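You operate a simulated robot arm through the tools that you are given. There is no shell and no other tool. Be economical: measure what you need, move in short steps, check, and stop when the job is done.

The job below is to be done with a simulated two-armed robot. You get a single attempt, and the scene is never put back.

## Task
Tap the proud core flush and cap the white roll with the white disc.
Fine: use the grey rubber mallet and put it back; the discs lie in the packing drawer, shut it again; the disc lies flat on the clamped white roll. Where these are worked on the way, their far stop is far enough and under half their travel is too little: packing drawer.

It is judged by the outcome, as a careful person would: the job done as asked, and still so three seconds after it is handed in. It fails if anything else is knocked over, pushed out of place, dropped, spilled or broken. Lids that push on must go on centred and level and be pressed home; caps that screw on are set level and turned clockwise until they are tight.

## Robot
Two 7-joint arms with two-finger parallel grippers on one trunk, on a base that drives. Base frame: it is fixed to the floor where the robot stands at the start and does not move with it; the origin is under the middle of the robot, x ahead of it, y to its left, z up. Units: mm, rad, N and s.
The left shoulder is at the start at [50, 161, 1198], the right one opposite. Places, roughly: clamped white roll [-1100, 600, 800]; orange disc, white disc [500, -1250, 750]; packing drawer [500, -1100, 700]; proud core [-1100, 600, 900]. Payload 3.43 kg a hand.
The tool frame of a hand sits at the grasp point between the pads (the TCP): z along the fingers, y along the line on which they close. The tips reach 30 mm beyond it. Largest opening 94 mm; finger width 28, thickness 10; the body of the gripper, 50 by 96 mm, starts 55 mm behind the TCP.
Orientation is told as [roll, pitch, yaw] about the base's x, y, z axes, in that order, counted from this pose: with the fingers straight down and closing along the base's y, the tool's x points along the base's -x, its y along +y and its z along -z.

## Interface
- The arms move only by the tool nudge_tool. It takes "left_steps", "right_steps" or both (then of equal length, played together; a hand with none holds still); each is a list of rows, each an object of numbers (a shift or turn left out is 0, a gripper value left out holds the last): "tx", "ty", "tz": the shift along the tool's x, y, z in mm; "wx", "wy", "wz": the turn, a rotation vector about the tool's x, y, z in rad; "claw": the opening, from 0 (shut) to 1 (fully open). In form: [{"tx": .., "ty": .., "tz": .., "wx": .., "wy": .., "wz": .., "claw": ..}, ...]. A call has 1 to 12 rows; each row shifts and turns the commanded pose from where the row before left it, along the tool's axes as they then stand. A row lasts 0.2 s, in which the tool goes at most 50 mm and 0.15 rad; a call with a longer step from one row to the next is refused whole, and so is a gripper value outside its range. A pose out of reach is approached as far as the arm can. The call stops where the force on the tool passes 40 N (or 10 N more than at its start, if that is more) or the arm is blocked; 0.2 s more then pass. The fingers move at their own pace (about 45 mm/s each) and stop on an object; they squeeze with about 33 N. The grip force told is the motor's: it shows also when the fingers shut on nothing. Time passes only in rows, and 0.2 s behind the last, so rows that do not move let the fingers close. It gives the time, the measured TCP pose, the force on the tool (base axes), the opening and the grip force at its end, in the units of the frame above (readings bear some noise), with the torque about the TCP (base axes, N m) and any sound that the robot's microphone picked up.
- Cameras (640 x 400 px; columns grow to the right, rows downward): "scene" is now at [126.1, -7.3, 1319.8]; the picture's right is [-0.08, -1.00, 0.00], its down [-0.59, 0.05, -0.80] and it looks along [0.80, -0.06, -0.59] (base axes); focal length 255 px, centre (320, 200). "left" rides on the left gripper at [76, -14, -102] in its tool frame; the picture's right is [0.18, 0.98, 0.00], its down [-0.75, 0.14, -0.64] and it looks along [-0.63, 0.12, 0.77] (tool axes); focal length 243 px, centre (320, 200). "right" rides on the right gripper at [76, 14, -102] in its tool frame; the picture's right is [-0.18, 0.98, 0.00], its down [-0.75, -0.14, -0.64] and it looks along [-0.63, -0.12, 0.77] (tool axes); focal length 243 px, centre (320, 200).
- camera(camera): a new picture of that camera. The clock stands still meanwhile.
- lift_body(by): slides the trunk up (or, below 0, down) by that many mm; the arms and the scene camera ride with it, the base frame stays. It gives what a move gives, with no picture.
- drive_base(legs): drives the robot by 1 to 6 legs, each [ahead, left, turn to the left] in mm, mm and rad, along the robot's own axes; the way and the turn of a leg run together, so that a leg with both is an arc; at most 1500 mm and 3.142 rad a leg. The arms and the cameras ride along, it lands a little off, and it stops where it bumps. It gives what a move gives.
- head_to(pan, tilt): turns the head with the scene camera to pan (to the left, within 1.396 rad either way) and tilt (down, from -0.506 to 1.204), counted from straight ahead of the robot. It gives what a move gives.
- pixel_to_xyz(camera, pixels): for up to 12 pixels [column, row] of the newest picture of that camera ("zoom" is the newest enlarged one), the place [x, y, z] in the base frame of the surface seen there, good to about 2 mm. The clock stands still meanwhile.
- enlarge(camera, box): a new picture of the part [left, top, right, bottom] of that camera's present view, enlarged. The clock stands still meanwhile.
- finish_job(): hands the job in; it is judged then, once.

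Work in short steps. Measure before you move; look again where a grasp or a placing could have gone wrong, and mend it. You have 80 turns and 78 pictures in all, those below and enlarged ones among them. Open the grippers and draw the arms clear of the work before you hand the job in, unless the task says otherwise; then end with one line.

The tools are called after ">>>" as name(argument=value, ...) on one line, values as JSON. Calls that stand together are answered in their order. nudge_tool: Moves the arms, as the interface text tells. Its arguments: {"type":"object","properties":{"left_steps":{"type":"array"},"right_steps":{"type":"array"}},"required":[]} The other tools are called the same way: lift_body (by) slides the trunk up or down; drive_base (legs) drives the base; head_to (pan, tilt) turns the head that bears the scene camera; camera (camera) takes a picture; pixel_to_xyz (camera, pixels) gives the place of the surface under pixels of a picture; enlarge (camera, box) takes an enlarged picture of a part of a camera's view; finish_job () hands the job in.

At the start:

```text
time_s: 0.0
left_ee_pos: [402.5, 77.4, 1118.8]
left_orientation: [0.0, 0.0, 0.002]
left_ft_force: [0.5, -0.3, 0.4]
left_ft_torque: [-0.01, 0.01, -0.03]
left_gripper_width: 93.8
left_gripper_force: 0.2
right_ee_pos: [481.8, -263.8, 1082.5]
right_orientation: [0.0, -0.001, 0.0]
right_ft_force: [0.3, -0.5, -0.3]
right_ft_torque: [0.0, -0.01, 0.01]
right_gripper_width: 94.2
right_gripper_force: 0.1
trunk travel left (down, up): [-225.0, 42.0]
robot x, y, heading: [2.7, -4.4, 0.001]
head pan, tilt: [-0.079, 0.635]
```

scene: 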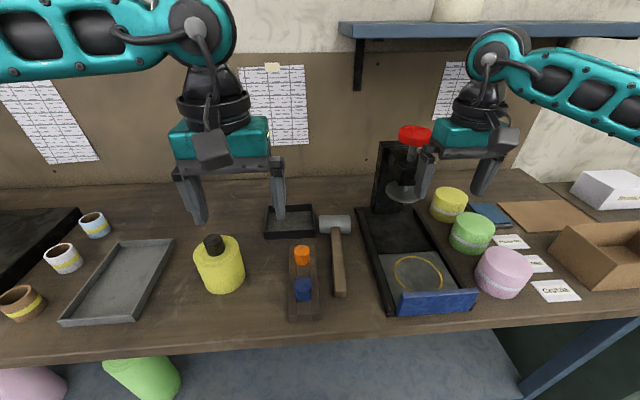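
right: 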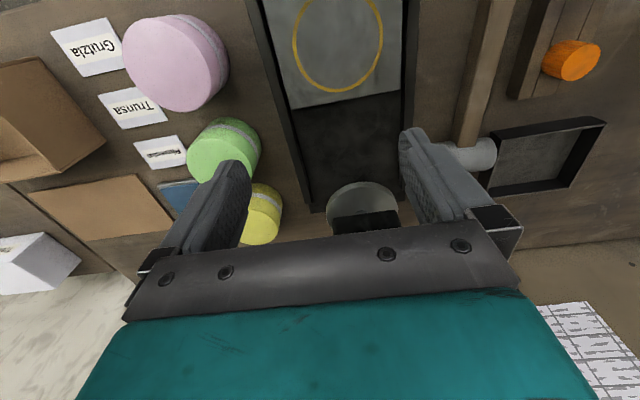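
left: 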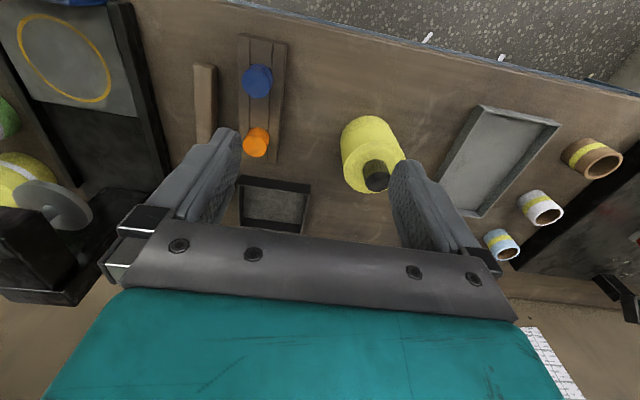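

I see a mallet with a grey head around pixel (335,230) on the bench. I'll enlarge it, measure it, and pan the head to see the drawer side.

>>> enlarge(camera="scene", box=[200, 170, 400, 330])

>>> pixel_to_xyz(camera="scene", pixels=[[335, 218], [322, 222], [349, 222], [337, 240], [338, 260], [340, 280], [341, 294], [350, 270], [335, 230]])

>>> head_to(pan=-1.2, tilt=0.5)

>>> camera(camera="scene")

```text
2.50 times, centred on (300, 250) of scene
```

zoom: 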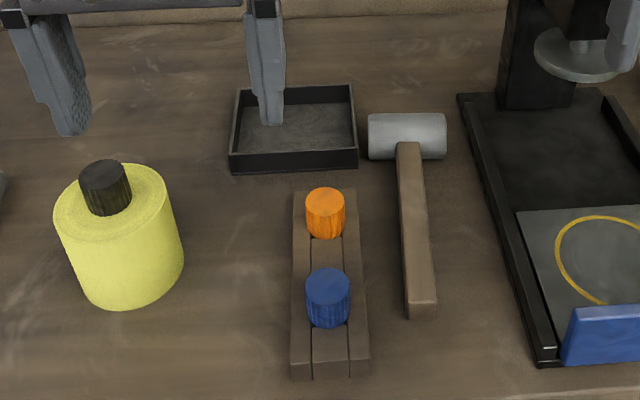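

```text
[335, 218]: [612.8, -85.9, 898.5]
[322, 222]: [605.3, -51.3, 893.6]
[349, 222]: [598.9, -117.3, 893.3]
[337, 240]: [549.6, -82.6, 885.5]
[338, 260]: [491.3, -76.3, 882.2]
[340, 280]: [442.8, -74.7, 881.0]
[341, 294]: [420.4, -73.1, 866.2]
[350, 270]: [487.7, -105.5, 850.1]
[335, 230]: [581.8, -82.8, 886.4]
```

```text
time_s: 1.4
left_ee_pos: [402.9, 78.2, 1119.7]
left_orientation: [0.002, 0.0, 0.002]
left_ft_force: [-0.2, 0.1, -0.5]
left_ft_torque: [0.0, -0.01, 0.01]
left_gripper_width: 93.9
left_gripper_force: 0.2
right_ee_pos: [483.1, -263.8, 1082.2]
right_orientation: [-0.001, 0.001, -0.001]
right_ft_force: [-0.5, -0.5, 0.5]
right_ft_torque: [0.02, 0.03, 0.01]
right_gripper_width: 93.8
right_gripper_force: 0.0
trunk travel left (down, up): [-225.0, 42.0]
robot x, y, heading: [1.2, 1.0, -0.005]
head pan, tilt: [-1.201, 0.499]
```

```text
73 pictures are left
```

scene: 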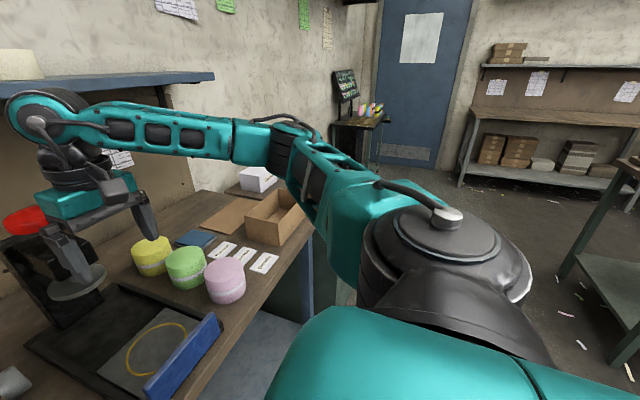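

The bench top is at about z 850 and the mallet handle runs along x from about 580 to 420. Before grasping it I'll look round: back off a little and turn left towards the roll.

>>> drive_base(legs=[[-300, 0, 0], [0, 0, 2.6]])

>>> head_to(pan=0.0, tilt=0.45)

>>> camera(camera="scene")

```text
time_s: 9.6
left_ee_pos: [-686.0, 116.4, 1118.2]
left_orientation: [0.0, -0.001, 2.666]
left_ft_force: [-0.4, -0.4, -0.7]
left_ft_torque: [0.05, -0.02, -0.01]
left_gripper_width: 94.1
left_gripper_force: 0.0
right_ee_pos: [-600.7, 456.3, 1083.1]
right_orientation: [0.001, -0.001, 2.662]
right_ft_force: [0.0, 0.2, 0.8]
right_ft_torque: [-0.01, 0.03, -0.03]
right_gripper_width: 93.9
right_gripper_force: 0.1
trunk travel left (down, up): [-225.0, 42.0]
robot x, y, heading: [-292.1, -0.8, 2.664]
head pan, tilt: [-1.201, 0.499]
```

```text
time_s: 11.0
left_ee_pos: [-687.0, 115.4, 1119.4]
left_orientation: [-0.001, -0.002, 2.665]
left_ft_force: [-1.0, 1.1, -0.2]
left_ft_torque: [0.0, 0.0, -0.01]
left_gripper_width: 94.0
left_gripper_force: 0.1
right_ee_pos: [-600.3, 455.4, 1083.7]
right_orientation: [0.0, 0.0, 2.663]
right_ft_force: [0.8, -0.5, 0.3]
right_ft_torque: [0.02, -0.04, -0.01]
right_gripper_width: 93.9
right_gripper_force: 0.1
trunk travel left (down, up): [-225.0, 42.0]
robot x, y, heading: [-293.3, -0.2, 2.665]
head pan, tilt: [0.0, 0.45]
```

```text
72 pictures are left
```

scene: 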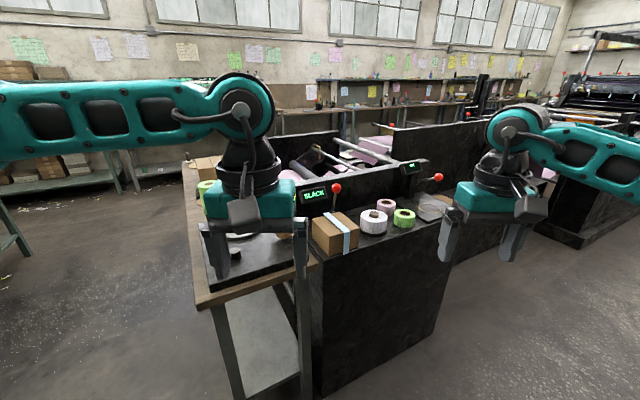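

A black machine and bench are ahead with a white roll near (373,222). I'll enlarge that area and measure.

>>> enlarge(camera="scene", box=[190, 150, 470, 325])

>>> pixel_to_xyz(camera="scene", pixels=[[373, 213], [404, 213], [385, 202], [334, 230], [335, 188], [437, 178], [270, 260], [430, 205], [235, 250], [380, 250]])

```text
2.29 times, centred on (330, 238) of scene
```

zoom: 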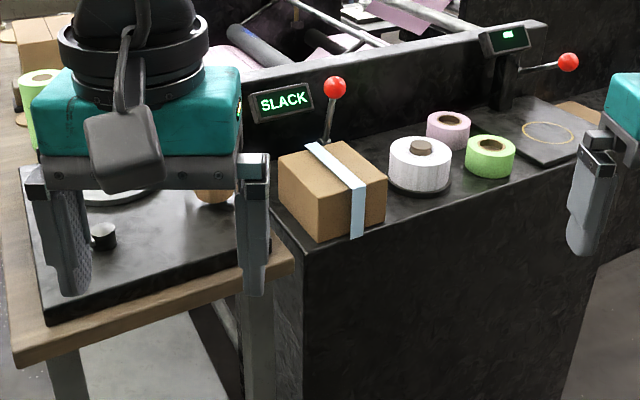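

```text
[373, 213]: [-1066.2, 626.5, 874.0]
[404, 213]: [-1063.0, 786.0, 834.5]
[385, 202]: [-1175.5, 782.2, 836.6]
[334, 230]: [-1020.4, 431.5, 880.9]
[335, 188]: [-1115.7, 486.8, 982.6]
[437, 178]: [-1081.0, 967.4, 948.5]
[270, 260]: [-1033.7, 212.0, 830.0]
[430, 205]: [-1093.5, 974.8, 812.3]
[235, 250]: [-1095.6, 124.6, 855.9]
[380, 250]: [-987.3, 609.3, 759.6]
```

The white roll stands at about (-1080, 620) with its core proud. Now I'll return to the first bench to fetch the mallet with the right hand.

>>> drive_base(legs=[[0, 0, -2.665], [300, 0, 0]])

>>> head_to(pan=-0.1, tilt=0.75)

>>> enlarge(camera="scene", box=[220, 90, 420, 240])

```text
time_s: 19.2
left_ee_pos: [400.8, 117.8, 1118.9]
left_orientation: [0.0, 0.0, 0.058]
left_ft_force: [-1.0, -0.2, -0.6]
left_ft_torque: [0.02, -0.01, 0.02]
left_gripper_width: 94.2
left_gripper_force: 0.1
right_ee_pos: [499.4, -219.0, 1083.0]
right_orientation: [0.0, -0.002, 0.055]
right_ft_force: [0.4, 0.9, 0.4]
right_ft_torque: [0.03, 0.01, 0.02]
right_gripper_width: 94.3
right_gripper_force: 0.2
trunk travel left (down, up): [-225.0, 42.0]
robot x, y, heading: [4.3, 14.7, 0.05]
head pan, tilt: [0.0, 0.45]
```

```text
time_s: 20.0
left_ee_pos: [400.8, 117.6, 1117.7]
left_orientation: [0.0, -0.001, 0.057]
left_ft_force: [0.6, 0.0, -0.7]
left_ft_torque: [0.0, 0.02, 0.03]
left_gripper_width: 94.0
left_gripper_force: 0.1
right_ee_pos: [498.5, -220.6, 1083.2]
right_orientation: [0.001, 0.002, 0.057]
right_ft_force: [-0.7, -0.2, 0.3]
right_ft_torque: [-0.01, 0.0, 0.01]
right_gripper_width: 94.1
right_gripper_force: 0.1
trunk travel left (down, up): [-225.0, 42.0]
robot x, y, heading: [4.2, 16.4, 0.06]
head pan, tilt: [-0.099, 0.75]
```

```text
2.67 times, centred on (320, 165) of scene
```

zoom: 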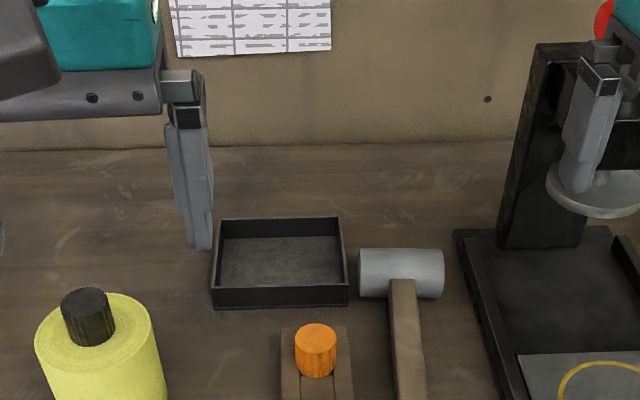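

Measuring the mallet in the zoom picture: head at (400,272), handle at (405,330).

>>> pixel_to_xyz(camera="zoom", pixels=[[400, 258], [365, 270], [440, 270], [404, 290], [396, 330], [416, 330], [406, 360], [410, 395], [402, 320], [435, 340], [316, 332], [330, 395], [398, 360]])

>>> pixel_to_xyz(camera="zoom", pixels=[[400, 258], [365, 270], [440, 270], [404, 290], [396, 330], [414, 330], [406, 360], [410, 395], [402, 320], [435, 340], [316, 332], [455, 235]])

```text
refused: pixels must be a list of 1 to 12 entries
```

```text
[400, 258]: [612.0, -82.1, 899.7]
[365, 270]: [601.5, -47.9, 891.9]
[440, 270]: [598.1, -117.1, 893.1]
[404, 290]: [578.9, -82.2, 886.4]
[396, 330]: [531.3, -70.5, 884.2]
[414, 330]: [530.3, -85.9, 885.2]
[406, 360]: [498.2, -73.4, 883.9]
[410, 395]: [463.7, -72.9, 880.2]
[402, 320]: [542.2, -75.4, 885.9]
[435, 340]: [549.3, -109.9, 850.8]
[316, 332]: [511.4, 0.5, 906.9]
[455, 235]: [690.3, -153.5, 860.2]
```

Handle centre line is y≈-77 at x 515, yaw about -0.07, top z 885. Check where the press sits before I move the right hand left.

>>> pixel_to_xyz(camera="zoom", pixels=[[605, 20], [610, 205], [540, 120], [590, 160], [552, 185], [600, 60], [285, 360], [345, 375], [316, 325]])

```text
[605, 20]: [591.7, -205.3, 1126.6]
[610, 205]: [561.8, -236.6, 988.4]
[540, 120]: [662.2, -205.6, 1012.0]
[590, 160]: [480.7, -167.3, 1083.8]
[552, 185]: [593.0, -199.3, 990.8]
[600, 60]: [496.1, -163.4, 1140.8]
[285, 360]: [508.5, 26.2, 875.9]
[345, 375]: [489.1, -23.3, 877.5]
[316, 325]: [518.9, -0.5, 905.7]
```

The press is clear of the hand if I move it slightly back first. Moving above the handle with a half-open claw and yaw -0.07.

>>> nudge_tool(right_steps=[{"tx": 20, "claw": 0.55}, {"wz": 0.127}, {"ty": 48}, {"ty": 48}, {"ty": 48}, {"tx": -26.5}, {"tz": 40}, {"tz": 40}, {}])

>>> camera(camera="right")

>>> enlarge(camera="scene", box=[220, 90, 420, 240])

```text
time_s: 22.0
left_ee_pos: [400.7, 116.7, 1119.1]
left_orientation: [0.0, -0.001, 0.057]
left_ft_force: [1.0, 0.5, -0.4]
left_ft_torque: [0.03, -0.02, 0.02]
left_gripper_width: 94.0
left_gripper_force: 0.2
right_ee_pos: [513.7, -79.9, 1003.7]
right_orientation: [0.001, -0.001, -0.071]
right_ft_force: [1.1, 0.0, -0.8]
right_ft_torque: [0.0, -0.02, 0.05]
right_gripper_width: 51.5
right_gripper_force: 0.1
trunk travel left (down, up): [-225.0, 42.0]
robot x, y, heading: [3.3, 15.9, 0.052]
head pan, tilt: [-0.099, 0.75]
```

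```text
69 pictures are left
```

right: 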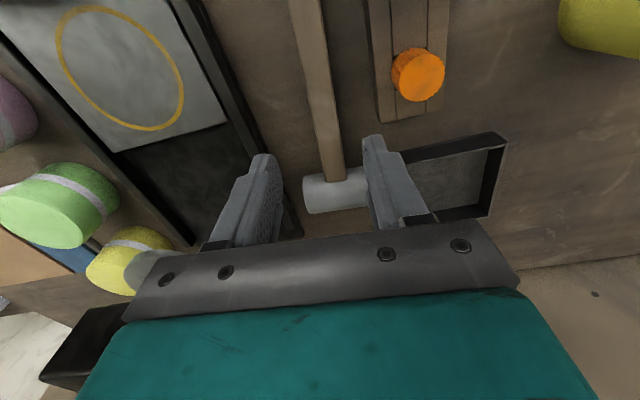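

```text
2.67 times, centred on (320, 165) of scene
```

zoom: 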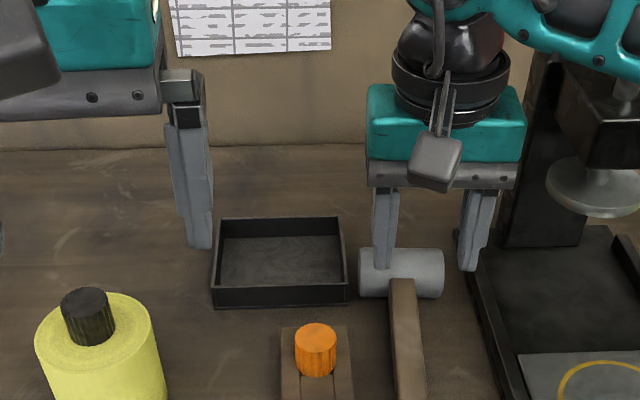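

Aligned over the handle. Descending to z≈886 and closing.

>>> nudge_tool(right_steps=[{"tz": 40, "ty": 3}, {"tz": 40}, {"tz": 25}, {"tz": 12}, {}, {"claw": 0}, {}, {}, {}, {}])

>>> enlarge(camera="scene", box=[220, 90, 420, 240])

```text
time_s: 24.2
left_ee_pos: [401.1, 115.5, 1119.1]
left_orientation: [-0.001, -0.001, 0.058]
left_ft_force: [-0.2, 0.3, -0.5]
left_ft_torque: [0.03, -0.02, 0.01]
left_gripper_width: 94.0
left_gripper_force: 0.2
right_ee_pos: [515.0, -75.0, 888.2]
right_orientation: [0.0, 0.0, -0.071]
right_ft_force: [-0.5, -0.8, -0.8]
right_ft_torque: [-0.06, 0.04, -0.13]
right_gripper_width: 23.5
right_gripper_force: 33.3
trunk travel left (down, up): [-225.0, 42.0]
robot x, y, heading: [0.0, 18.2, 0.053]
head pan, tilt: [-0.099, 0.75]
```

```text
2.67 times, centred on (320, 165) of scene
```

zoom: 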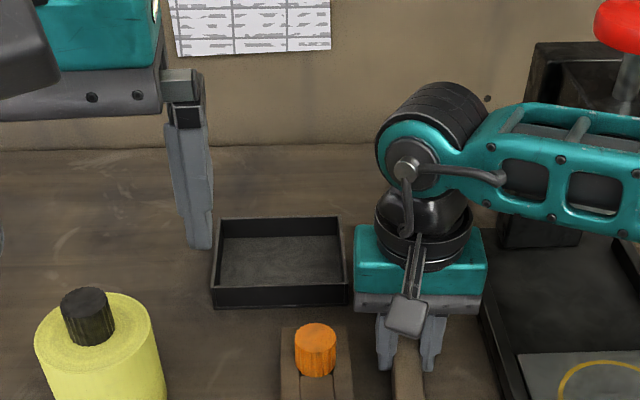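

Handle gripped at 23.5 mm width, TCP (515,-75,888), yaw -0.071 (the pose for putting back). Lifting.

>>> nudge_tool(right_steps=[{"tz": -20}, {"tz": -30}, {"tz": -40}, {"tz": -40}, {"tz": -40}, {"tz": -30}, {}])

>>> camera(camera="scene")

```text
time_s: 25.8
left_ee_pos: [400.7, 116.5, 1118.5]
left_orientation: [0.001, 0.0, 0.058]
left_ft_force: [-0.6, -0.2, -0.4]
left_ft_torque: [0.0, -0.04, 0.02]
left_gripper_width: 94.1
left_gripper_force: 0.1
right_ee_pos: [514.8, -72.8, 1087.1]
right_orientation: [-0.001, 0.001, -0.071]
right_ft_force: [1.1, -0.1, -0.4]
right_ft_torque: [0.03, 0.02, 0.01]
right_gripper_width: 0.2
right_gripper_force: 33.1
trunk travel left (down, up): [-225.0, 42.0]
robot x, y, heading: [5.1, 19.1, 0.057]
head pan, tilt: [-0.099, 0.75]
```

```text
66 pictures are left
```

scene: 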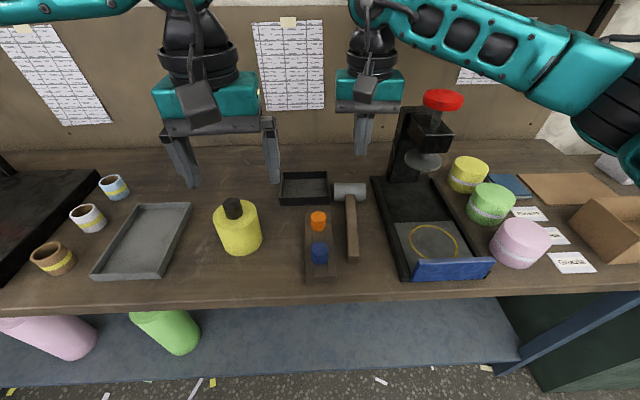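

The handle slipped out of the fingers; the mallet lies where it was. I'll measure it again.

>>> enlarge(camera="scene", box=[300, 170, 400, 270])

>>> pixel_to_xyz(camera="scene", pixels=[[350, 186], [336, 192], [365, 192], [350, 204], [351, 220], [352, 235], [353, 248], [353, 255], [353, 260], [350, 212], [366, 225], [350, 192]])

```text
4.00 times, centred on (350, 220) of scene
```

zoom: 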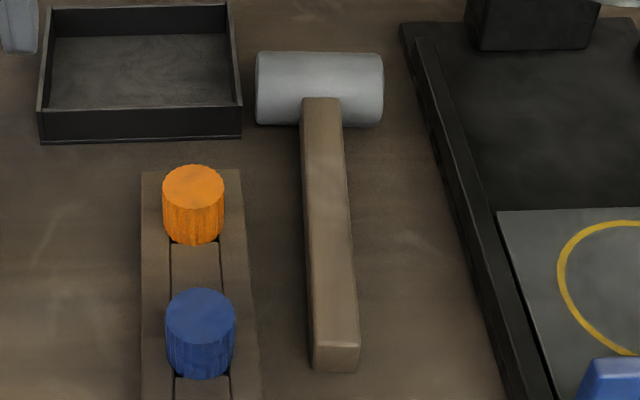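

```text
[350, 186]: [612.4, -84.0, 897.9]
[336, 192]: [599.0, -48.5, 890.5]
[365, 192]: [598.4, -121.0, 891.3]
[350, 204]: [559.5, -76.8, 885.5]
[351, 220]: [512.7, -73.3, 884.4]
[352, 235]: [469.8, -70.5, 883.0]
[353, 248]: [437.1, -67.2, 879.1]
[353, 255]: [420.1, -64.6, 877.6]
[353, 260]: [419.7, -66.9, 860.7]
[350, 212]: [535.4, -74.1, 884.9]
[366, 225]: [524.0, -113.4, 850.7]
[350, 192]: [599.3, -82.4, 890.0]
```

The handle top is 885 near x 535, tail drooping; likely I held too shallow and lifted too fast. I'll regrasp deeper (tips just above bench) and nearer the head at x≈538, and look before closing.

>>> nudge_tool(right_steps=[{"tx": -23, "ty": -3, "wz": 0.012, "claw": 0.5}, {"tz": 40}, {"tz": 40}, {"tz": 40}, {"tz": 40}, {"tz": 28}, {"tz": 16}, {}, {}])

>>> camera(camera="scene")

>>> camera(camera="right")

```text
time_s: 27.8
left_ee_pos: [401.5, 116.6, 1118.6]
left_orientation: [0.0, -0.001, 0.058]
left_ft_force: [-0.3, 0.9, 0.4]
left_ft_torque: [-0.02, 0.01, -0.03]
left_gripper_width: 94.1
left_gripper_force: 0.1
right_ee_pos: [538.3, -82.9, 884.1]
right_orientation: [0.0, 0.0, -0.084]
right_ft_force: [-0.1, -0.3, -0.1]
right_ft_torque: [-0.03, -0.03, -0.01]
right_gripper_width: 46.9
right_gripper_force: 0.1
trunk travel left (down, up): [-225.0, 42.0]
robot x, y, heading: [4.9, 15.4, 0.056]
head pan, tilt: [-0.099, 0.75]
```

```text
64 pictures are left
```

scene: 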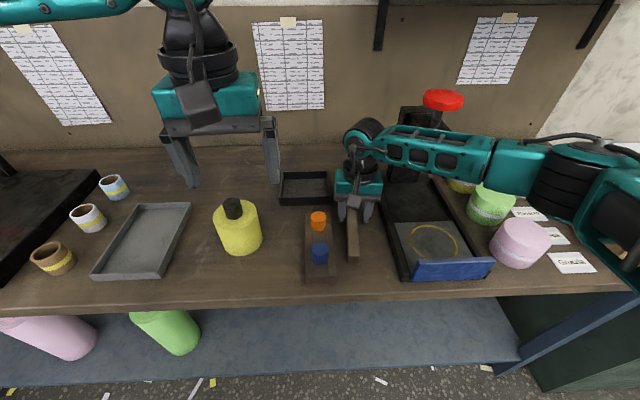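

```text
63 pictures are left
```

right: 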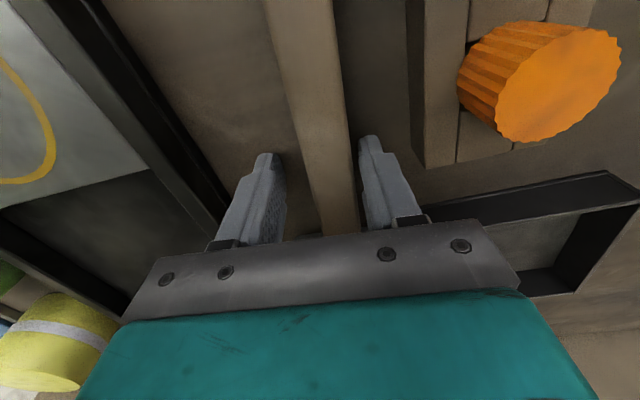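

Handle sits between the fingers, a bit toward +y. Centre, lower 2 mm, close, and lift slowly.

>>> nudge_tool(right_steps=[{"ty": 6, "tz": 2}, {}, {"claw": 0}, {}, {}, {}, {}, {"tz": -3}, {"tz": -5}, {"tz": -8}, {"tz": -10}, {"tz": -10}])

>>> camera(camera="right")

```text
time_s: 30.4
left_ee_pos: [401.0, 117.4, 1118.5]
left_orientation: [-0.001, 0.0, 0.058]
left_ft_force: [0.9, 0.5, 0.1]
left_ft_torque: [0.0, 0.0, 0.01]
left_gripper_width: 93.8
left_gripper_force: 0.1
right_ee_pos: [538.9, -75.8, 916.4]
right_orientation: [-0.001, 0.002, -0.084]
right_ft_force: [0.7, 0.4, -3.6]
right_ft_torque: [0.02, 0.21, -0.03]
right_gripper_width: 28.3
right_gripper_force: 32.8
trunk travel left (down, up): [-225.0, 42.0]
robot x, y, heading: [5.0, 14.1, 0.055]
head pan, tilt: [-0.099, 0.75]
```

```text
62 pictures are left
```

right: 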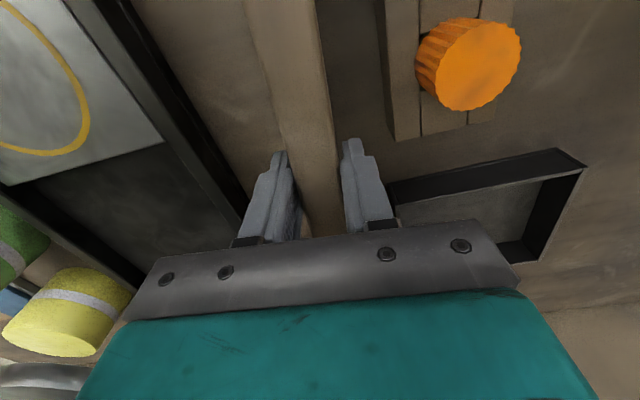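

Held now: width 28.3, load 3.6 N, torque 0.21 Nm. Continue lifting gently.

>>> nudge_tool(right_steps=[{"tz": -12}, {"tz": -15}, {"tz": -18}, {"tz": -20}, {"tz": -20}, {"tz": -20}, {"tz": -20}, {"tz": -20}, {"tz": -15}, {"tz": -10}, {}])

>>> camera(camera="scene")

```text
time_s: 32.8
left_ee_pos: [401.0, 116.8, 1118.0]
left_orientation: [-0.001, 0.001, 0.057]
left_ft_force: [0.4, 0.6, 0.7]
left_ft_torque: [-0.02, 0.0, -0.04]
left_gripper_width: 93.9
left_gripper_force: 0.2
right_ee_pos: [540.4, -74.8, 1086.8]
right_orientation: [-0.001, 0.002, -0.084]
right_ft_force: [0.1, 1.3, -4.1]
right_ft_torque: [0.01, 0.22, 0.0]
right_gripper_width: 28.4
right_gripper_force: 33.2
trunk travel left (down, up): [-225.0, 42.0]
robot x, y, heading: [5.0, 17.5, 0.056]
head pan, tilt: [-0.099, 0.75]
```

```text
61 pictures are left
```

scene: 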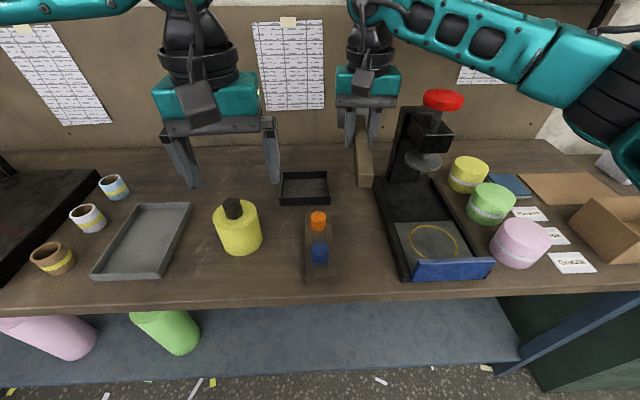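

Mallet in hand level. Now back off and turn about to face the machine.

>>> drive_base(legs=[[-300, 0, 0], [0, 0, 1.55], [0, 0, 1.535]])

>>> head_to(pan=-0.3, tilt=0.6)

```text
time_s: 42.5
left_ee_pos: [-699.7, -103.2, 1119.7]
left_orientation: [0.0, 0.0, -3.081]
left_ft_force: [-0.7, 1.1, -0.8]
left_ft_torque: [-0.02, -0.01, 0.03]
left_gripper_width: 94.1
left_gripper_force: 0.0
right_ee_pos: [-837.2, 88.3, 1085.9]
right_orientation: [0.001, -0.001, 3.062]
right_ft_force: [-0.6, -0.3, -3.1]
right_ft_torque: [0.02, -0.21, 0.01]
right_gripper_width: 27.9
right_gripper_force: 33.2
trunk travel left (down, up): [-225.0, 42.0]
robot x, y, heading: [-302.1, -1.0, -3.086]
head pan, tilt: [-0.099, 0.75]
```

```text
time_s: 43.3
left_ee_pos: [-699.6, -103.0, 1117.4]
left_orientation: [-0.001, 0.0, -3.079]
left_ft_force: [0.5, 0.1, -0.6]
left_ft_torque: [0.02, 0.01, 0.01]
left_gripper_width: 93.9
left_gripper_force: 0.1
right_ee_pos: [-837.7, 88.7, 1085.3]
right_orientation: [-0.001, 0.0, 3.062]
right_ft_force: [-0.1, 0.6, -3.5]
right_ft_torque: [-0.01, -0.17, -0.03]
right_gripper_width: 28.4
right_gripper_force: 33.2
trunk travel left (down, up): [-225.0, 42.0]
robot x, y, heading: [-301.8, -1.5, -3.083]
head pan, tilt: [-0.3, 0.6]
```

Heading is -3.083; correct and strafe right, then look at the roll.

>>> drive_base(legs=[[0, 0, -0.058], [0, -470, 0], [180, 0, 0]])

>>> camera(camera="scene")

```text
time_s: 47.6
left_ee_pos: [-887.3, 395.7, 1118.6]
left_orientation: [0.001, -0.001, 3.138]
left_ft_force: [-0.5, 0.3, 0.3]
left_ft_torque: [0.01, -0.05, -0.06]
left_gripper_width: 93.9
left_gripper_force: 0.1
right_ee_pos: [-1012.0, 596.1, 1085.7]
right_orientation: [-0.002, 0.002, 2.995]
right_ft_force: [0.0, -0.6, -3.7]
right_ft_torque: [-0.01, -0.23, -0.01]
right_gripper_width: 28.1
right_gripper_force: 33.5
trunk travel left (down, up): [-225.0, 42.0]
robot x, y, heading: [-484.8, 465.7, 3.131]
head pan, tilt: [-0.3, 0.6]
```

```text
60 pictures are left
```

scene: 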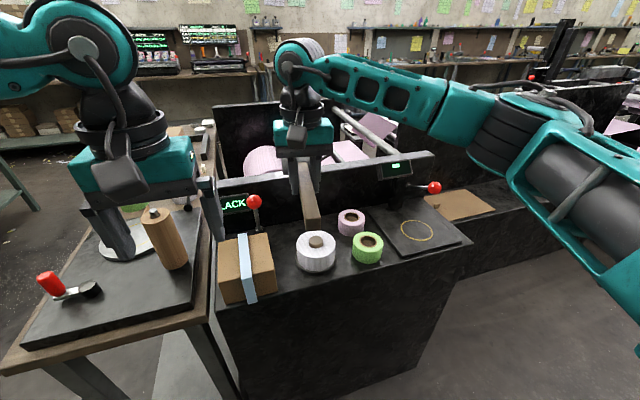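

>>> enlarge(camera="scene", box=[210, 180, 450, 330])

>>> pixel_to_xyz(camera="scene", pixels=[[316, 241], [310, 239], [322, 241], [305, 245], [328, 247], [315, 253], [350, 215], [367, 237], [245, 240], [253, 201], [315, 274], [280, 220]])

```text
2.67 times, centred on (330, 255) of scene
```

zoom: 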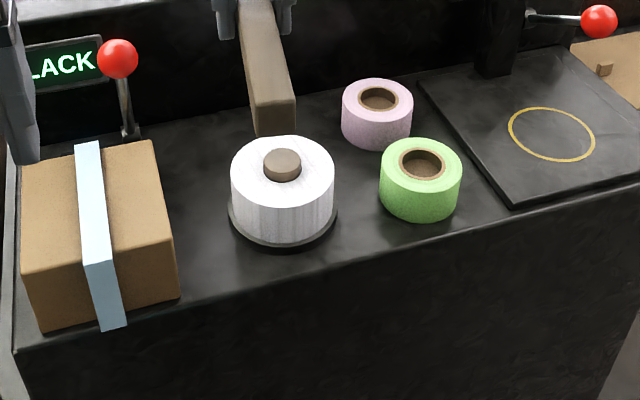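

```text
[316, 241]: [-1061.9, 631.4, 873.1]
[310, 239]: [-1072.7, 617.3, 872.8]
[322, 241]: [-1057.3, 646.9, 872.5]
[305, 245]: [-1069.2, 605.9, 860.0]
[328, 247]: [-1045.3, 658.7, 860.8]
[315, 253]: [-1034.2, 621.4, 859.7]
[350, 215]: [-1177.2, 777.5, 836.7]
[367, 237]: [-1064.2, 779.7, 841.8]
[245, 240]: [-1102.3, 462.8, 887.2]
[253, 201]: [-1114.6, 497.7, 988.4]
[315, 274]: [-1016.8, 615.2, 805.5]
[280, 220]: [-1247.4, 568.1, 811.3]
```

Core top is at z≈873, roll top 860, core centre ≈(-1062,631). Now I'll roll the hand so that the mallet's face points down (fingers pointing to the robot's left).

>>> nudge_tool(right_steps=[{"wx": -0.1428}, {"wx": -0.1428}, {"wx": -0.1428}, {"wx": -0.1428}, {"wx": -0.1428}, {"wx": -0.1428}, {"wx": -0.1428}, {"wx": -0.1428}, {"wx": -0.1428}, {"wx": -0.1428}, {"wx": -0.1428}, {}])

>>> camera(camera="scene")

```text
time_s: 50.2
left_ee_pos: [-886.6, 395.3, 1118.8]
left_orientation: [0.0, 0.001, 3.137]
left_ft_force: [-0.1, 0.3, 0.8]
left_ft_torque: [0.02, -0.02, -0.04]
left_gripper_width: 93.7
left_gripper_force: 0.0
right_ee_pos: [-1011.5, 596.6, 1085.1]
right_orientation: [1.574, -0.002, 2.997]
right_ft_force: [0.4, 0.2, -3.6]
right_ft_torque: [0.02, -0.21, -0.02]
right_gripper_width: 28.1
right_gripper_force: 33.2
trunk travel left (down, up): [-225.0, 42.0]
robot x, y, heading: [-483.3, 470.2, 3.134]
head pan, tilt: [-0.3, 0.6]
```

```text
58 pictures are left
```

scene: 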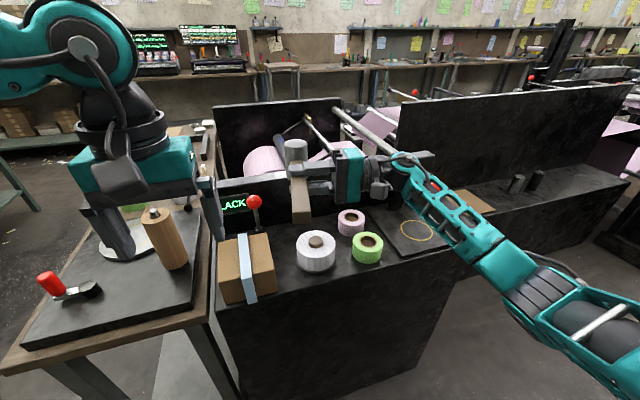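

Face-down orientation achieved. Measure the head position.

>>> enlarge(camera="scene", box=[250, 120, 410, 240])

>>> pixel_to_xyz(camera="scene", pixels=[[296, 144], [287, 145], [305, 145], [296, 141], [295, 157], [299, 180], [300, 205], [296, 148], [435, 185]])

```text
3.33 times, centred on (330, 180) of scene
```

zoom: 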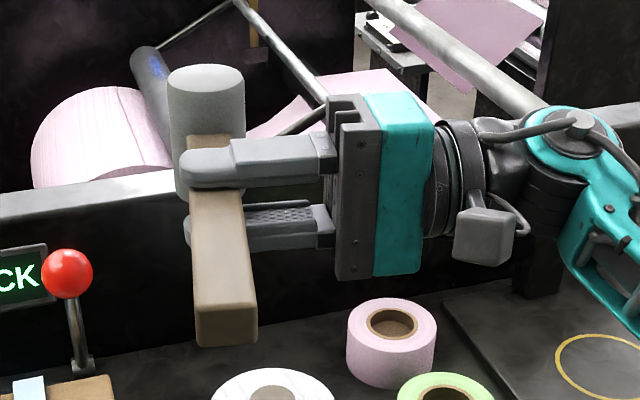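

```text
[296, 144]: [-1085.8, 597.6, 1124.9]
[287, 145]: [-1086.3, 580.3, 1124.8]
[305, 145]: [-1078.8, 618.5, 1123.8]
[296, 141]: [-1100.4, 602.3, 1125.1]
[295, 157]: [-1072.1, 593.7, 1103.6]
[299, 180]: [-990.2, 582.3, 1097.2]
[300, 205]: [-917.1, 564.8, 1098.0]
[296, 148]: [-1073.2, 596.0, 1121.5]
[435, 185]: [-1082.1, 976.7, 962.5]
```

Head top centre ≈(-1084,600,1125), bottom ≈1050. Shift by (+22,+31) to be over the core and lower 100 mm, then check clearances.

>>> nudge_tool(right_steps=[{"tx": 17.3, "tz": -10}, {"tz": -24}, {"ty": -25}, {"ty": -25}, {"ty": -25}, {"ty": -25}, {}])

>>> camera(camera="scene")

>>> enlarge(camera="scene", box=[240, 150, 400, 250])

```text
time_s: 51.8
left_ee_pos: [-887.4, 394.8, 1118.7]
left_orientation: [-0.001, 0.001, 3.136]
left_ft_force: [-0.6, 0.0, 0.1]
left_ft_torque: [0.0, -0.02, 0.01]
left_gripper_width: 93.9
left_gripper_force: 0.0
right_ee_pos: [-991.2, 625.7, 983.2]
right_orientation: [1.571, -0.001, 2.995]
right_ft_force: [0.6, 0.1, -3.0]
right_ft_torque: [-0.01, -0.23, -0.02]
right_gripper_width: 28.1
right_gripper_force: 33.2
trunk travel left (down, up): [-225.0, 42.0]
robot x, y, heading: [-483.0, 468.7, 3.133]
head pan, tilt: [-0.3, 0.6]
```

```text
56 pictures are left
```

scene: 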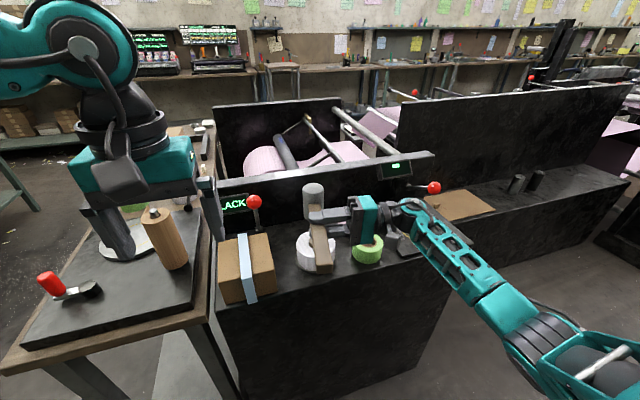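

```text
4.00 times, centred on (320, 200) of scene
```

zoom: 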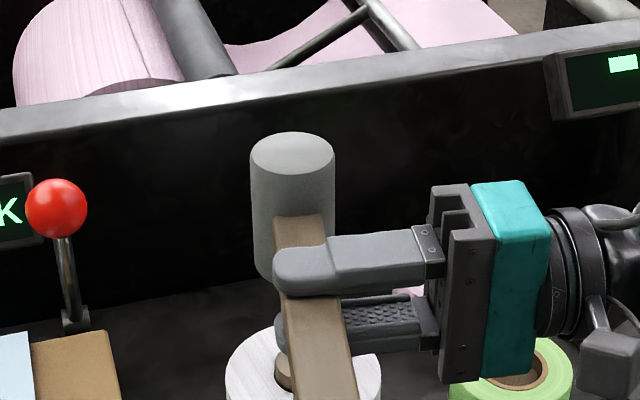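

Measure the head top and the arm's lower parts near the green roll, lever and table edge.

>>> pixel_to_xyz(camera="zoom", pixels=[[292, 154], [254, 154], [332, 154], [292, 172], [505, 360], [460, 370], [600, 370], [560, 320], [284, 375], [515, 370]])

>>> pixel_to_xyz(camera="scene", pixels=[[405, 208], [435, 188], [440, 262], [480, 300], [410, 225], [395, 240], [520, 345], [450, 240], [470, 245], [413, 258]])

```text
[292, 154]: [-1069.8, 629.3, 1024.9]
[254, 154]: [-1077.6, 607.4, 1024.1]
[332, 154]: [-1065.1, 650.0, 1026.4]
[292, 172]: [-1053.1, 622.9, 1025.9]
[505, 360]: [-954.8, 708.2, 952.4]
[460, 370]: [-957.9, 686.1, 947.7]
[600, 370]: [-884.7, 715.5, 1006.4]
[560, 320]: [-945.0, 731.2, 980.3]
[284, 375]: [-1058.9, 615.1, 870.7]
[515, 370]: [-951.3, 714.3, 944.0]
```

```text
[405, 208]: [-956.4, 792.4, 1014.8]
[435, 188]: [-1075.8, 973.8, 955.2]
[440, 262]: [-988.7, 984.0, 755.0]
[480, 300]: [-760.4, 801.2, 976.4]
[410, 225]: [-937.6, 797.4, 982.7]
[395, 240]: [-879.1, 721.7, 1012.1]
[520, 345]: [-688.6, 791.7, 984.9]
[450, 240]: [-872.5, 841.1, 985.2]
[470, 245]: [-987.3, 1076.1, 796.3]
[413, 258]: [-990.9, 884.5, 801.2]
```

Clearances are fine. Fine-shift by (+8,+2), lower to ~20 mm above the core, then give a first tap.

>>> nudge_tool(right_steps=[{"tx": 7.6, "tz": -3.1}, {"ty": -25}, {"ty": -25}, {}, {"ty": -30}, {"ty": -10}])

>>> enlarge(camera="scene", box=[240, 150, 400, 250])

```text
time_s: 53.2
left_ee_pos: [-887.4, 395.8, 1118.3]
left_orientation: [0.001, 0.001, 3.136]
left_ft_force: [0.3, 0.1, -0.3]
left_ft_torque: [0.01, -0.03, 0.0]
left_gripper_width: 93.7
left_gripper_force: 0.0
right_ee_pos: [-982.2, 627.8, 950.6]
right_orientation: [1.57, 0.001, 2.994]
right_ft_force: [-0.1, -0.1, -3.7]
right_ft_torque: [0.0, -0.21, 0.01]
right_gripper_width: 28.4
right_gripper_force: 33.3
right hand out of reach, approached as far as the arm can: row 3, 5, 6
trunk travel left (down, up): [-225.0, 42.0]
robot x, y, heading: [-482.0, 470.8, 3.134]
head pan, tilt: [-0.3, 0.6]
```

```text
4.00 times, centred on (320, 200) of scene
```

zoom: 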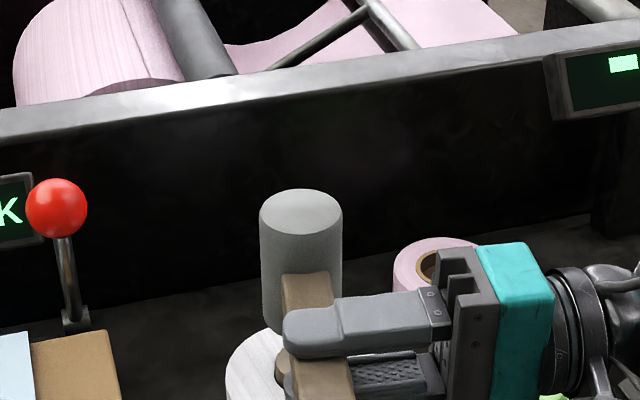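

The arm is at its lower reach; I'll raise the hand 70 mm and lower the trunk 90 mm so the stroke is in reach.

>>> nudge_tool(right_steps=[{"ty": 35}, {"ty": 35}, {}])

>>> lift_body(by=-90)

>>> enlarge(camera="scene", box=[220, 130, 420, 255])

```text
time_s: 54.0
left_ee_pos: [-886.1, 396.2, 1118.9]
left_orientation: [0.001, 0.0, 3.136]
left_ft_force: [-0.3, 0.3, 0.3]
left_ft_torque: [-0.03, 0.01, 0.0]
left_gripper_width: 94.3
left_gripper_force: 0.2
right_ee_pos: [-981.6, 624.9, 1022.2]
right_orientation: [1.57, 0.0, 2.995]
right_ft_force: [0.2, 0.2, -3.0]
right_ft_torque: [-0.02, -0.23, 0.0]
right_gripper_width: 28.1
right_gripper_force: 32.9
trunk travel left (down, up): [-225.0, 42.0]
robot x, y, heading: [-483.9, 471.1, 3.136]
head pan, tilt: [-0.3, 0.6]
```

```text
time_s: 55.3
left_ee_pos: [-887.8, 396.0, 1028.9]
left_orientation: [0.0, -0.001, 3.136]
left_ft_force: [-0.5, -0.1, 0.6]
left_ft_torque: [0.01, -0.01, 0.04]
left_gripper_width: 93.8
left_gripper_force: 0.0
right_ee_pos: [-982.3, 626.6, 930.6]
right_orientation: [1.57, 0.002, 2.996]
right_ft_force: [-0.2, 0.7, -2.6]
right_ft_torque: [0.04, -0.22, -0.02]
right_gripper_width: 28.3
right_gripper_force: 33.0
trunk travel left (down, up): [-135.0, 132.0]
robot x, y, heading: [-482.5, 472.4, 3.136]
head pan, tilt: [-0.3, 0.6]
```

```text
3.20 times, centred on (320, 192) of scene
```

zoom: 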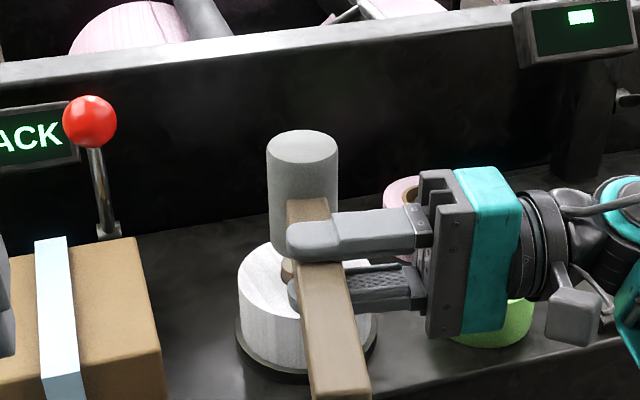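

Checking head centre against the core at this height.

>>> pixel_to_xyz(camera="zoom", pixels=[[302, 146], [270, 146], [335, 146], [302, 162], [287, 266], [272, 240], [300, 250], [250, 275], [368, 315]])

```text
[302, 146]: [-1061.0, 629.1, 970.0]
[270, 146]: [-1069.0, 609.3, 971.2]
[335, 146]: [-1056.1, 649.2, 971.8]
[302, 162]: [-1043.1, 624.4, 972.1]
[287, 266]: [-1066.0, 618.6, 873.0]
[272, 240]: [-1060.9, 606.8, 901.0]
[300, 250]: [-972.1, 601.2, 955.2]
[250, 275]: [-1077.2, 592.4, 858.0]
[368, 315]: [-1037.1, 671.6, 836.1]
```

Head is centred at about (-1062,629) over the core (-1062,631), face ≈ 22 mm above it. Tap: quick down, then back up.

>>> nudge_tool(right_steps=[{"ty": 10}, {"ty": -30}, {"ty": -20}, {"ty": 40}, {"ty": 15}])

```text
time_s: 56.5
left_ee_pos: [-886.5, 395.0, 1028.6]
left_orientation: [0.0, -0.001, 3.135]
left_ft_force: [0.4, 0.8, 1.0]
left_ft_torque: [0.03, -0.02, -0.01]
left_gripper_width: 93.7
left_gripper_force: 0.0
right_ee_pos: [-983.0, 625.6, 945.1]
right_orientation: [1.571, 0.003, 2.995]
right_ft_force: [0.3, -0.1, -3.4]
right_ft_torque: [0.01, -0.21, 0.01]
right_gripper_width: 28.1
right_gripper_force: 33.1
trunk travel left (down, up): [-135.0, 132.0]
robot x, y, heading: [-483.8, 472.3, 3.133]
head pan, tilt: [-0.3, 0.6]
```

No stop happened; see whether the core moved.

>>> enlarge(camera="scene", box=[270, 180, 370, 255])

```text
5.33 times, centred on (320, 218) of scene
```

zoom: 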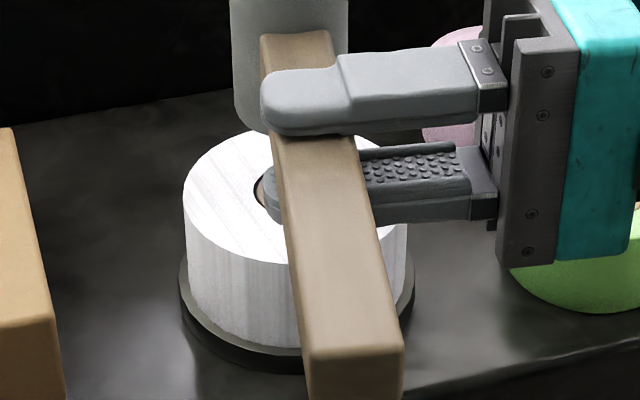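

The core now appears about flush. Measure it and look from closer by raising the hand clear.

>>> nudge_tool(right_steps=[{"ty": 40}, {"ty": 40}, {"tx": 40}, {"tx": 40}, {}])

>>> enlarge(camera="scene", box=[270, 180, 370, 255])

```text
time_s: 57.7
left_ee_pos: [-886.7, 396.0, 1029.3]
left_orientation: [0.0, -0.001, 3.137]
left_ft_force: [-0.2, 0.3, 0.4]
left_ft_torque: [0.03, 0.0, 0.0]
left_gripper_width: 94.0
left_gripper_force: 0.1
right_ee_pos: [-901.9, 616.2, 1028.1]
right_orientation: [1.57, -0.001, 2.996]
right_ft_force: [1.4, 0.1, -3.5]
right_ft_torque: [-0.02, -0.2, 0.03]
right_gripper_width: 28.3
right_gripper_force: 32.9
trunk travel left (down, up): [-135.0, 132.0]
robot x, y, heading: [-484.7, 470.2, 3.13]
head pan, tilt: [-0.3, 0.6]
```

```text
5.33 times, centred on (320, 218) of scene
```

zoom: 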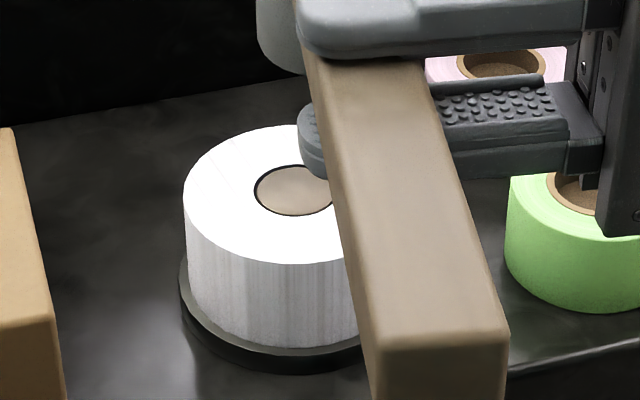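

>>> pixel_to_xyz(camera="zoom", pixels=[[275, 190], [300, 195], [320, 200], [285, 180], [310, 180], [295, 205], [225, 190], [240, 170], [250, 215], [290, 230], [320, 235], [290, 145]])

```text
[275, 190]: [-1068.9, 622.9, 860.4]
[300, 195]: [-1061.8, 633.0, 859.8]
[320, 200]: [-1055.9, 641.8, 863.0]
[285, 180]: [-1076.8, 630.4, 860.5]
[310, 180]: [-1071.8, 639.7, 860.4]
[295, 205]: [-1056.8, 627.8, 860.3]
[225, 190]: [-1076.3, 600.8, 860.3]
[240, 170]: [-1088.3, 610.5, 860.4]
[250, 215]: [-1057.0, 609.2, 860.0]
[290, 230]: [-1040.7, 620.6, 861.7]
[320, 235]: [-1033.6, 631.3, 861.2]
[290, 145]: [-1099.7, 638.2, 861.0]
```

Core is flush (860.4 vs roll 860.3). Now lift the trunk, un-roll the hand and drive back to return the mallet.

>>> lift_body(by=90)

>>> nudge_tool(right_steps=[{"wx": 0.1428}, {"wx": 0.1428}, {"wx": 0.1428}, {"wx": 0.1428}, {"wx": 0.1428}, {"wx": 0.1428}, {"wx": 0.1428}, {"wx": 0.1428}, {"wx": 0.1428}, {"wx": 0.1428}, {"wx": 0.1428}, {}])

>>> drive_base(legs=[[-185, 0, 0], [0, 470, 0], [0, 0, -1.57], [0, 0, -1.56]])

>>> head_to(pan=-0.1, tilt=0.75)

```text
time_s: 58.9
left_ee_pos: [-887.1, 395.9, 1117.7]
left_orientation: [-0.001, 0.0, 3.137]
left_ft_force: [0.4, 0.3, -1.2]
left_ft_torque: [0.03, 0.0, 0.03]
left_gripper_width: 94.2
left_gripper_force: 0.1
right_ee_pos: [-900.5, 614.9, 1115.9]
right_orientation: [1.572, 0.0, 2.995]
right_ft_force: [-0.3, 0.8, -3.0]
right_ft_torque: [0.02, -0.17, 0.01]
right_gripper_width: 28.2
right_gripper_force: 33.3
trunk travel left (down, up): [-225.0, 42.0]
robot x, y, heading: [-485.7, 472.4, 3.14]
head pan, tilt: [-0.3, 0.6]
```

```text
time_s: 61.5
left_ee_pos: [-886.9, 395.9, 1120.2]
left_orientation: [0.0, 0.0, 3.137]
left_ft_force: [0.9, 0.4, -0.2]
left_ft_torque: [-0.02, -0.05, 0.0]
left_gripper_width: 94.0
left_gripper_force: 0.1
right_ee_pos: [-902.4, 616.0, 1115.7]
right_orientation: [0.0, 0.001, 2.995]
right_ft_force: [0.0, 0.5, -2.9]
right_ft_torque: [-0.02, -0.2, 0.01]
right_gripper_width: 28.0
right_gripper_force: 32.8
trunk travel left (down, up): [-225.0, 42.0]
robot x, y, heading: [-483.3, 469.6, 3.135]
head pan, tilt: [-0.3, 0.6]
```

```text
time_s: 72.9
left_ee_pos: [91.8, 103.1, 1118.1]
left_orientation: [0.001, 0.0, 0.106]
left_ft_force: [0.5, -0.3, -0.1]
left_ft_torque: [-0.01, -0.03, 0.03]
left_gripper_width: 93.7
left_gripper_force: 0.2
right_ee_pos: [132.4, -113.6, 1117.5]
right_orientation: [-0.002, 0.0, -0.033]
right_ft_force: [-0.1, -0.1, -3.6]
right_ft_torque: [-0.01, 0.21, 0.0]
right_gripper_width: 28.2
right_gripper_force: 33.1
trunk travel left (down, up): [-225.0, 42.0]
robot x, y, heading: [-302.0, -14.0, 0.106]
head pan, tilt: [-0.3, 0.6]
```

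```text
time_s: 73.7
left_ee_pos: [92.4, 103.9, 1119.7]
left_orientation: [-0.001, 0.0, 0.105]
left_ft_force: [0.6, -0.1, -0.1]
left_ft_torque: [-0.02, 0.02, 0.02]
left_gripper_width: 93.8
left_gripper_force: 0.2
right_ee_pos: [132.5, -113.2, 1116.6]
right_orientation: [0.0, 0.0, -0.033]
right_ft_force: [0.4, 0.3, -2.9]
right_ft_torque: [0.01, 0.2, 0.0]
right_gripper_width: 28.0
right_gripper_force: 33.0
trunk travel left (down, up): [-225.0, 42.0]
robot x, y, heading: [-294.7, -14.7, 0.108]
head pan, tilt: [-0.099, 0.75]
```

Correct heading, then drive back to the bench pose.

>>> drive_base(legs=[[0, 0, -0.053], [300, 13, 0]])

>>> camera(camera="scene")

```text
time_s: 76.1
left_ee_pos: [400.1, 111.1, 1117.7]
left_orientation: [-0.001, 0.001, 0.051]
left_ft_force: [0.5, -0.4, -0.3]
left_ft_torque: [0.0, 0.03, 0.01]
left_gripper_width: 94.1
left_gripper_force: 0.0
right_ee_pos: [428.7, -107.8, 1116.1]
right_orientation: [0.001, -0.001, -0.087]
right_ft_force: [0.2, -0.7, -3.8]
right_ft_torque: [0.04, 0.22, -0.03]
right_gripper_width: 28.1
right_gripper_force: 33.2
trunk travel left (down, up): [-225.0, 42.0]
robot x, y, heading: [2.6, 8.9, 0.052]
head pan, tilt: [-0.099, 0.75]
```

```text
50 pictures are left
```

scene: 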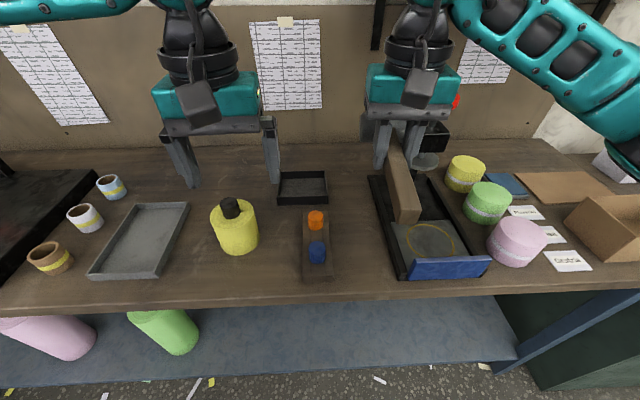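

Move above the original spot (539,-76.5), and lower to z≈930.

>>> nudge_tool(right_steps=[{"ty": 41}, {"tx": -36}, {"tx": -36}, {"tx": -35}, {"tz": 35}, {"tz": 35}, {"tz": 35}, {"tz": 35}, {"tz": 30}, {"tz": 16}, {}])

>>> enlarge(camera="scene", box=[260, 140, 440, 260])

```text
time_s: 78.5
left_ee_pos: [399.1, 110.9, 1119.2]
left_orientation: [0.0, -0.001, 0.052]
left_ft_force: [-0.2, -0.2, -0.9]
left_ft_torque: [-0.04, 0.0, -0.01]
left_gripper_width: 94.0
left_gripper_force: 0.0
right_ee_pos: [537.1, -77.8, 928.1]
right_orientation: [0.0, 0.0, -0.087]
right_ft_force: [-0.3, 0.4, -3.4]
right_ft_torque: [0.01, 0.21, 0.0]
right_gripper_width: 28.4
right_gripper_force: 32.6
trunk travel left (down, up): [-225.0, 42.0]
robot x, y, heading: [1.6, 12.2, 0.049]
head pan, tilt: [-0.099, 0.75]
```

```text
3.33 times, centred on (350, 200) of scene
```

zoom: 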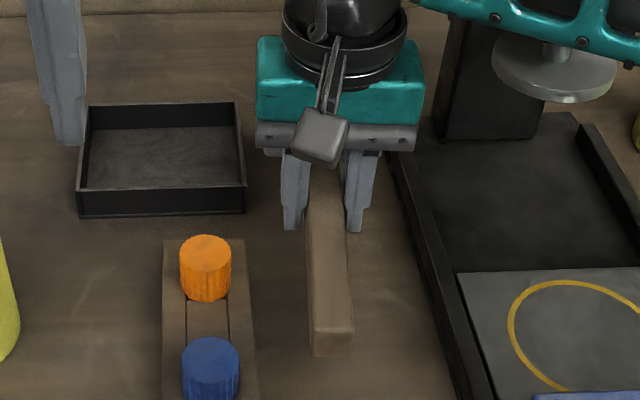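

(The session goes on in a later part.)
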